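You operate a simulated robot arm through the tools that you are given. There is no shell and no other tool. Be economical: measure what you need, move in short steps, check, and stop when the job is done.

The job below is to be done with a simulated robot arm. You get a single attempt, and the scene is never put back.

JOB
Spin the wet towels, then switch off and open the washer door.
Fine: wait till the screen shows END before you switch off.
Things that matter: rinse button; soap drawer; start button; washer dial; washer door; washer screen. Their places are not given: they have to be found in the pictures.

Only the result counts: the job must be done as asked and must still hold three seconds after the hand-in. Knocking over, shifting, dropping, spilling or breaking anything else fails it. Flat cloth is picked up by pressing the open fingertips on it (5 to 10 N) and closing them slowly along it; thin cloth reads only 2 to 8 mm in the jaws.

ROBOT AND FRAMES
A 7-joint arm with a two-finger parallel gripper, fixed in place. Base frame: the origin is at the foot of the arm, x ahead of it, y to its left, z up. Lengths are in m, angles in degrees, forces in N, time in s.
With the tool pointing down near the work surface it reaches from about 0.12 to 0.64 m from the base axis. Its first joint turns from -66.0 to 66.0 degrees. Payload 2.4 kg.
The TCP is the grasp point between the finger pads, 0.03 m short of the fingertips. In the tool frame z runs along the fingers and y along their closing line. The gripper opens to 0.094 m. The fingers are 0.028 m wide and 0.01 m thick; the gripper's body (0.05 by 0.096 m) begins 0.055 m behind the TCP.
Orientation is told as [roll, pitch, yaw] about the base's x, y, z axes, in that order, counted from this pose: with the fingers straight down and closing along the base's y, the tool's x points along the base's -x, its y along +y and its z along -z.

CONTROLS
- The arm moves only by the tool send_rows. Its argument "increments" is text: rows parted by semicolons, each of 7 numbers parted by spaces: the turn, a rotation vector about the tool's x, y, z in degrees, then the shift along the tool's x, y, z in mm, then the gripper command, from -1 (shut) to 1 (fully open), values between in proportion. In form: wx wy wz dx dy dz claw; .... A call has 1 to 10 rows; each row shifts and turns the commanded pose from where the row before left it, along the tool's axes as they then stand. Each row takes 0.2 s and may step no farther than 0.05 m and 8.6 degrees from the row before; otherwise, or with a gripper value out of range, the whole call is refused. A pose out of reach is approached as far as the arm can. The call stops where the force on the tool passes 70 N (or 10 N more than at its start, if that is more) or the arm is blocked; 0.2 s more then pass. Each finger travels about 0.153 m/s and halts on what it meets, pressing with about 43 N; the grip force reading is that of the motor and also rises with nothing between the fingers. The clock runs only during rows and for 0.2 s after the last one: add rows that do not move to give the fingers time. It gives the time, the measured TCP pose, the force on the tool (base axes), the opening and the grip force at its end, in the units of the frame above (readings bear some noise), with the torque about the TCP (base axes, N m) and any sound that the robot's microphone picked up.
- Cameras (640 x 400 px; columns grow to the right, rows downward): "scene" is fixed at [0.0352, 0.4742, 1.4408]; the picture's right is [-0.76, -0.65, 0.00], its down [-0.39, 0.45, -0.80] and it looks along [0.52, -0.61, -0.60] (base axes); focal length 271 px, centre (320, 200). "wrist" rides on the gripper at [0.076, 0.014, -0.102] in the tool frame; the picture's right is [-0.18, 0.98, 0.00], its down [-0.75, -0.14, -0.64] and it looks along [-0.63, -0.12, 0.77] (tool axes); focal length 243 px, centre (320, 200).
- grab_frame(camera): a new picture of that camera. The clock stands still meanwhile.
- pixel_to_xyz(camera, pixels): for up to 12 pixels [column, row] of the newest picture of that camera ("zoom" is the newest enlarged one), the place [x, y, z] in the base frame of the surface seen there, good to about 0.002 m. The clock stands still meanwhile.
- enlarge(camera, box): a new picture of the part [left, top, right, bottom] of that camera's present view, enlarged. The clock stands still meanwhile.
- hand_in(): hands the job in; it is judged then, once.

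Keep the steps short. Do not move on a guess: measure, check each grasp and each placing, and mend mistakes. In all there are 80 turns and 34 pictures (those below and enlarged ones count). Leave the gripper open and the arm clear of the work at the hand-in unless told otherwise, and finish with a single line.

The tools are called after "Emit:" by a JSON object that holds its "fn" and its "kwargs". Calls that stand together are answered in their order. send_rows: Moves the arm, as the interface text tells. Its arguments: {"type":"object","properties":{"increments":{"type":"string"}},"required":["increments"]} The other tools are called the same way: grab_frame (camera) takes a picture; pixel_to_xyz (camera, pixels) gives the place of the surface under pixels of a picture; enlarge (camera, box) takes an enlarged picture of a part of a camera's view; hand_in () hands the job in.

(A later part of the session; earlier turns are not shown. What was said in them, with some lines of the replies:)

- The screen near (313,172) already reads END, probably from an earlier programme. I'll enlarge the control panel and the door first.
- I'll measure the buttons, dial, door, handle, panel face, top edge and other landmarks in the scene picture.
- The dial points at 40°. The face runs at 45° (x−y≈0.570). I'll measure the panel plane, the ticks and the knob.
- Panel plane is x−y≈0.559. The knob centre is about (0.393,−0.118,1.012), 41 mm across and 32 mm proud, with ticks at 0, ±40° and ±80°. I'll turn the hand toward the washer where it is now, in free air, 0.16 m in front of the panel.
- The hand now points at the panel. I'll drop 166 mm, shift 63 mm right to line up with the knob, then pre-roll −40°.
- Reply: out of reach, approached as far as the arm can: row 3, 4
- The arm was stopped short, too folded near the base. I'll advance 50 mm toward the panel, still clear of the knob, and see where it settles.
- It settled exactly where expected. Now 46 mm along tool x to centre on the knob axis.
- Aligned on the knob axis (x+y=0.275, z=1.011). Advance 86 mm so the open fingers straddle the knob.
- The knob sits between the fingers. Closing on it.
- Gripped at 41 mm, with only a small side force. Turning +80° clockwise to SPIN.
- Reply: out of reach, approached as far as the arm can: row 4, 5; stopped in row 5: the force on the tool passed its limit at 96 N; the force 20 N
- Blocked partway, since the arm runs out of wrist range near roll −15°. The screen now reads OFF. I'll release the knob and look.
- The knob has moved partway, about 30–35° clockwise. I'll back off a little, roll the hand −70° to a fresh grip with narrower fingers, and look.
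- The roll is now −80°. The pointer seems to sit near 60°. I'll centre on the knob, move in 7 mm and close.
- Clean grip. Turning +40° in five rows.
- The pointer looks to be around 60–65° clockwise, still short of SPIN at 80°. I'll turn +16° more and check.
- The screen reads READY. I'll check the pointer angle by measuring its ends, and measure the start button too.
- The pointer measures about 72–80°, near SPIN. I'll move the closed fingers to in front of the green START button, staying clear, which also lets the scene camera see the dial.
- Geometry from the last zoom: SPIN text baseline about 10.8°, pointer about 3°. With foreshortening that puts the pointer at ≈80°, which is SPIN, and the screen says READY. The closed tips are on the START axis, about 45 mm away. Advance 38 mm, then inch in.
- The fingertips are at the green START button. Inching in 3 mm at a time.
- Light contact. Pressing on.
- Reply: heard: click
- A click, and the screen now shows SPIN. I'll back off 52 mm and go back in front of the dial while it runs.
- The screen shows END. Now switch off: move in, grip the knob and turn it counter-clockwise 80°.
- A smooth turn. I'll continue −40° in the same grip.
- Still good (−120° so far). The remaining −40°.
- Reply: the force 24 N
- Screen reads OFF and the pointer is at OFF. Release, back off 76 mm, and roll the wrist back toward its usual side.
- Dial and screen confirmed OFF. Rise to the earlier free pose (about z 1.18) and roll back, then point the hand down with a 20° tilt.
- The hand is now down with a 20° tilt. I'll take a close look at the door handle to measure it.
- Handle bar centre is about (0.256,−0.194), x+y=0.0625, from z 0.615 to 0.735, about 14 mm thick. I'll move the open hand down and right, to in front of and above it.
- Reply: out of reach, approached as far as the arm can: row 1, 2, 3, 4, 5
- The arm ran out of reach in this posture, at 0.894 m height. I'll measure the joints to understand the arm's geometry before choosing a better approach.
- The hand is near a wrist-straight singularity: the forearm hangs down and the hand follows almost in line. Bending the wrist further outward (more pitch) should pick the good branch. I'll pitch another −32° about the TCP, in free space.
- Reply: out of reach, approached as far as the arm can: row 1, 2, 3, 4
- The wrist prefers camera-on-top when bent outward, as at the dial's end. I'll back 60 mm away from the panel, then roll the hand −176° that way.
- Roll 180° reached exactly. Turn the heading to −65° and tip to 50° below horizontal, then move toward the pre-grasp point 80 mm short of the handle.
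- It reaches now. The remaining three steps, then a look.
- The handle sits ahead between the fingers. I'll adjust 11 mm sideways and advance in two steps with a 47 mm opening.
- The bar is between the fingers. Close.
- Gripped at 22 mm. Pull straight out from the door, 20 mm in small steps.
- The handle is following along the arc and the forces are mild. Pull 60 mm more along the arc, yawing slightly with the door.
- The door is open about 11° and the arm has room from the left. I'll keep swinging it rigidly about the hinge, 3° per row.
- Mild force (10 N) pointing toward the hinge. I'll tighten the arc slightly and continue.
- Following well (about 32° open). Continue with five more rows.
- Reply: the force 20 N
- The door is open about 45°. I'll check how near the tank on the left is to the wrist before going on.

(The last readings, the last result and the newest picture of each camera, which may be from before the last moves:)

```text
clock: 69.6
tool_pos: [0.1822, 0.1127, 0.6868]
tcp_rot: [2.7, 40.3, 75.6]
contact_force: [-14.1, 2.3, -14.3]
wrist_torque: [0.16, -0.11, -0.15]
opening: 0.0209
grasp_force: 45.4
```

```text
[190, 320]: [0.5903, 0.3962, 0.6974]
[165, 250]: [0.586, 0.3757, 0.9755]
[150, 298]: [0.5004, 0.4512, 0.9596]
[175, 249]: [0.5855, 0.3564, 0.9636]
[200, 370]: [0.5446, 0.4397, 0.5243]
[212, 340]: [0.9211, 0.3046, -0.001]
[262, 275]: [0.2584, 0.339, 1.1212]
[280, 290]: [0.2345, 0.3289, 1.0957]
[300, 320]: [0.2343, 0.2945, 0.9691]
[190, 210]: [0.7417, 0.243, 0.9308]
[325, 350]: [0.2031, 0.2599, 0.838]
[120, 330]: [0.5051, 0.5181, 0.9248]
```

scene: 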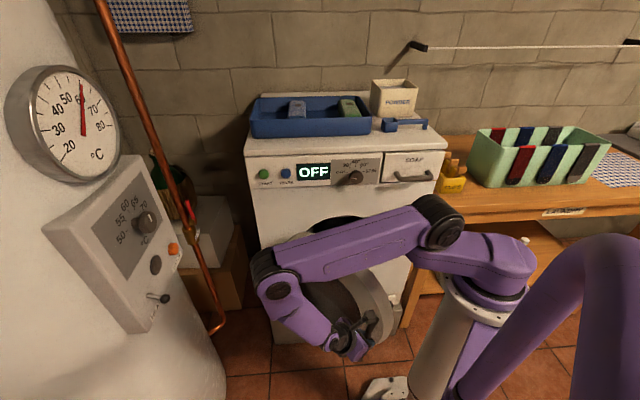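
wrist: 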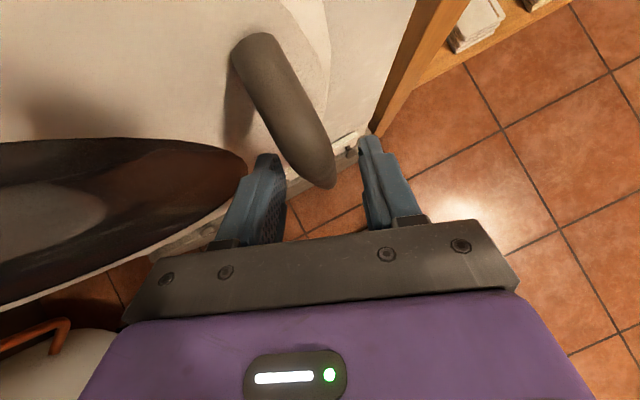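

The wrist is about 0.2 m from the tank's control box. To avoid swinging toward it, I'll stop yawing and carry the handle along the arc, letting the bar pivot in the fingers.

Emit:
{"fn": "send_rows", "kwargs": {"increments": "0 0 0 -22.5 6.1 -18.8 -1;0 0 0 -21.8 0.5 -18.4 -1;0 0 0 -22 -1.3 -18.6 -1;0 0 0 0 0 0 -1"}}

```text
clock: 70.6
tool_pos: [0.2035, 0.1978, 0.6873]
tcp_rot: [2.6, 40.3, 75.5]
contact_force: [16.9, -5.6, -12.1]
wrist_torque: [-0.79, -1.55, 0.21]
opening: 0.0191
grasp_force: 44.9
```

Still following (about 57°), with moderate forces. Three more steps.

Emit:
{"fn": "send_rows", "kwargs": {"increments": "0 0 0 -21.6 -4.8 -18.5 -1;0 0 0 -21.4 -6.4 -18.4 -1;0 0 0 -20.9 -8.4 -18 -1;0 0 0 0 0 0 -1"}}

Emit:
{"fn": "grab_frame", "kwargs": {"camera": "scene"}}

```text
clock: 71.6
tool_pos: [0.2399, 0.2765, 0.6876]
tcp_rot: [2.8, 40.3, 75.5]
contact_force: [-48.0, 29.4, 14.2]
wrist_torque: [-0.28, -0.43, -0.9]
opening: 0.0186
grasp_force: 44.9
```

```text
4 pictures are left
```

scene: 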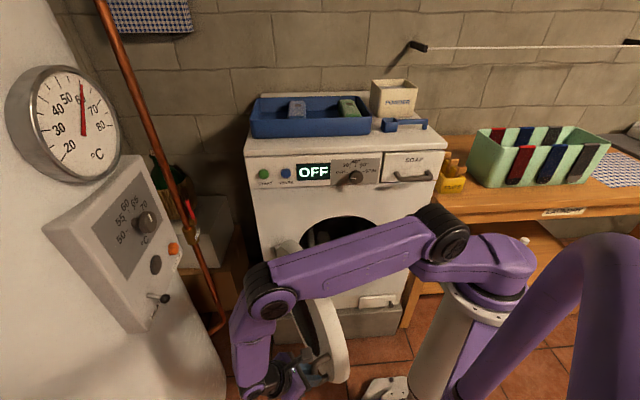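

The door is open about 69°, and I'm pressing toward the hinge (56 N). I'll relax 5 mm outward, then two more arc steps.

Emit:
{"fn": "send_rows", "kwargs": {"increments": "0 0 0 -1.2 4.8 -0.8 -1;0 0 0 0 0 0 -1"}}

Emit:
{"fn": "send_rows", "kwargs": {"increments": "0 0 0 -18.4 -12.3 -16.1 -1;0 0 0 -20.1 -11.3 -17.4 -1;0 0 0 0 0 0 -1"}}

```text
clock: 72.2
tool_pos: [0.2376, 0.2773, 0.6875]
tcp_rot: [2.7, 40.4, 75.3]
contact_force: [-26.0, 16.5, 24.0]
wrist_torque: [0.51, -1.0, -0.43]
opening: 0.0185
grasp_force: 44.8
```

```text
clock: 73.0
tool_pos: [0.2707, 0.3236, 0.6869]
tcp_rot: [3.0, 40.0, 75.7]
contact_force: [-39.3, 30.7, 24.7]
wrist_torque: [0.5, -0.71, -0.82]
opening: 0.0187
grasp_force: 44.8
```

About 77° open. Relax outward 7 mm, then open the fingers and withdraw straight back.

Emit:
{"fn": "send_rows", "kwargs": {"increments": "0 0 0 -2.4 6.3 -1.7 -1;0 0 0 0 0 0 -1;0 0 0 0 0 0 -0.6;0 0 0 0 0 0 -0.3;0 0 0 0 0 0 0;0 0 0 0 0 0 0.2"}}

Emit:
{"fn": "send_rows", "kwargs": {"increments": "0 0 0 0 0 -15 0.2;0 0 0 0 0 -25 0.2;0 0 0 0 0 -30 0.2;0 0 0 0 0 -30 0.2;0 0 0 0 0 0 0.2"}}

Emit:
{"fn": "grab_frame", "kwargs": {"camera": "scene"}}

```text
clock: 74.4
tool_pos: [0.2718, 0.3231, 0.6867]
tcp_rot: [2.6, 40.2, 75.5]
contact_force: [-0.1, -0.9, 0.7]
wrist_torque: [-0.02, 0.0, 0.01]
opening: 0.0566
grasp_force: 0.1
```

```text
clock: 75.6
tool_pos: [0.2929, 0.3842, 0.7623]
tcp_rot: [2.7, 40.3, 75.6]
contact_force: [0.4, -0.3, -0.1]
wrist_torque: [-0.01, 0.01, 0.03]
opening: 0.0567
grasp_force: 0.1
```

```text
3 pictures are left
```

scene: 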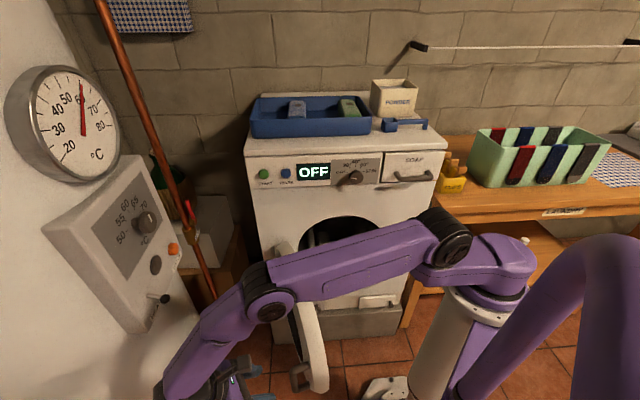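

The door stands open at about 77°, the screen reads OFF, and the hand is off the handle. I'll lift the hand 80 mm more and open it fully, away from the door and tank.

Emit:
{"fn": "send_rows", "kwargs": {"increments": "0 0 0 18.5 7.3 -18.9 0.2;0 0 0 18.5 7.3 -18.9 0.5;0 0 0 18.5 7.3 -18.9 1;0 0 0 0 0 0 1;0 0 0 0 0 0 1"}}

Emit:
{"fn": "grab_frame", "kwargs": {"camera": "scene"}}

```text
clock: 76.8
tool_pos: [0.2708, 0.3851, 0.8429]
tcp_rot: [2.7, 40.2, 75.6]
contact_force: [-0.5, 1.3, -0.3]
wrist_torque: [0.0, 0.01, 0.01]
opening: 0.0942
grasp_force: 0.1
```

```text
2 pictures are left
```

scene: 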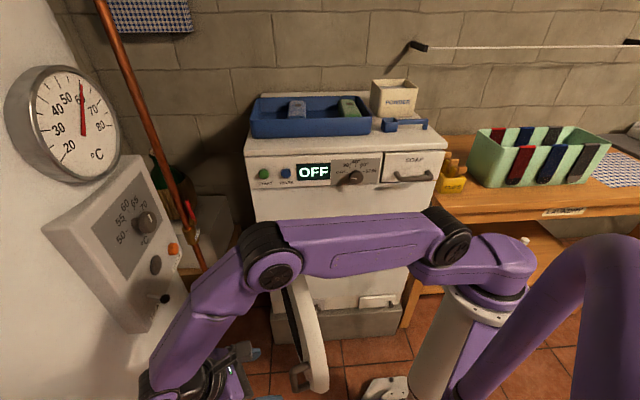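

The door stays open, the screen and dial read OFF, nothing else has been disturbed, and the gripper is open and clear. Handing in.

Emit:
{"fn": "hand_in", "kwargs": {}}

```text
The job is handed in.
```

The towels were spun until the screen showed END, then the washer was switched off and its door opened to about 77°.
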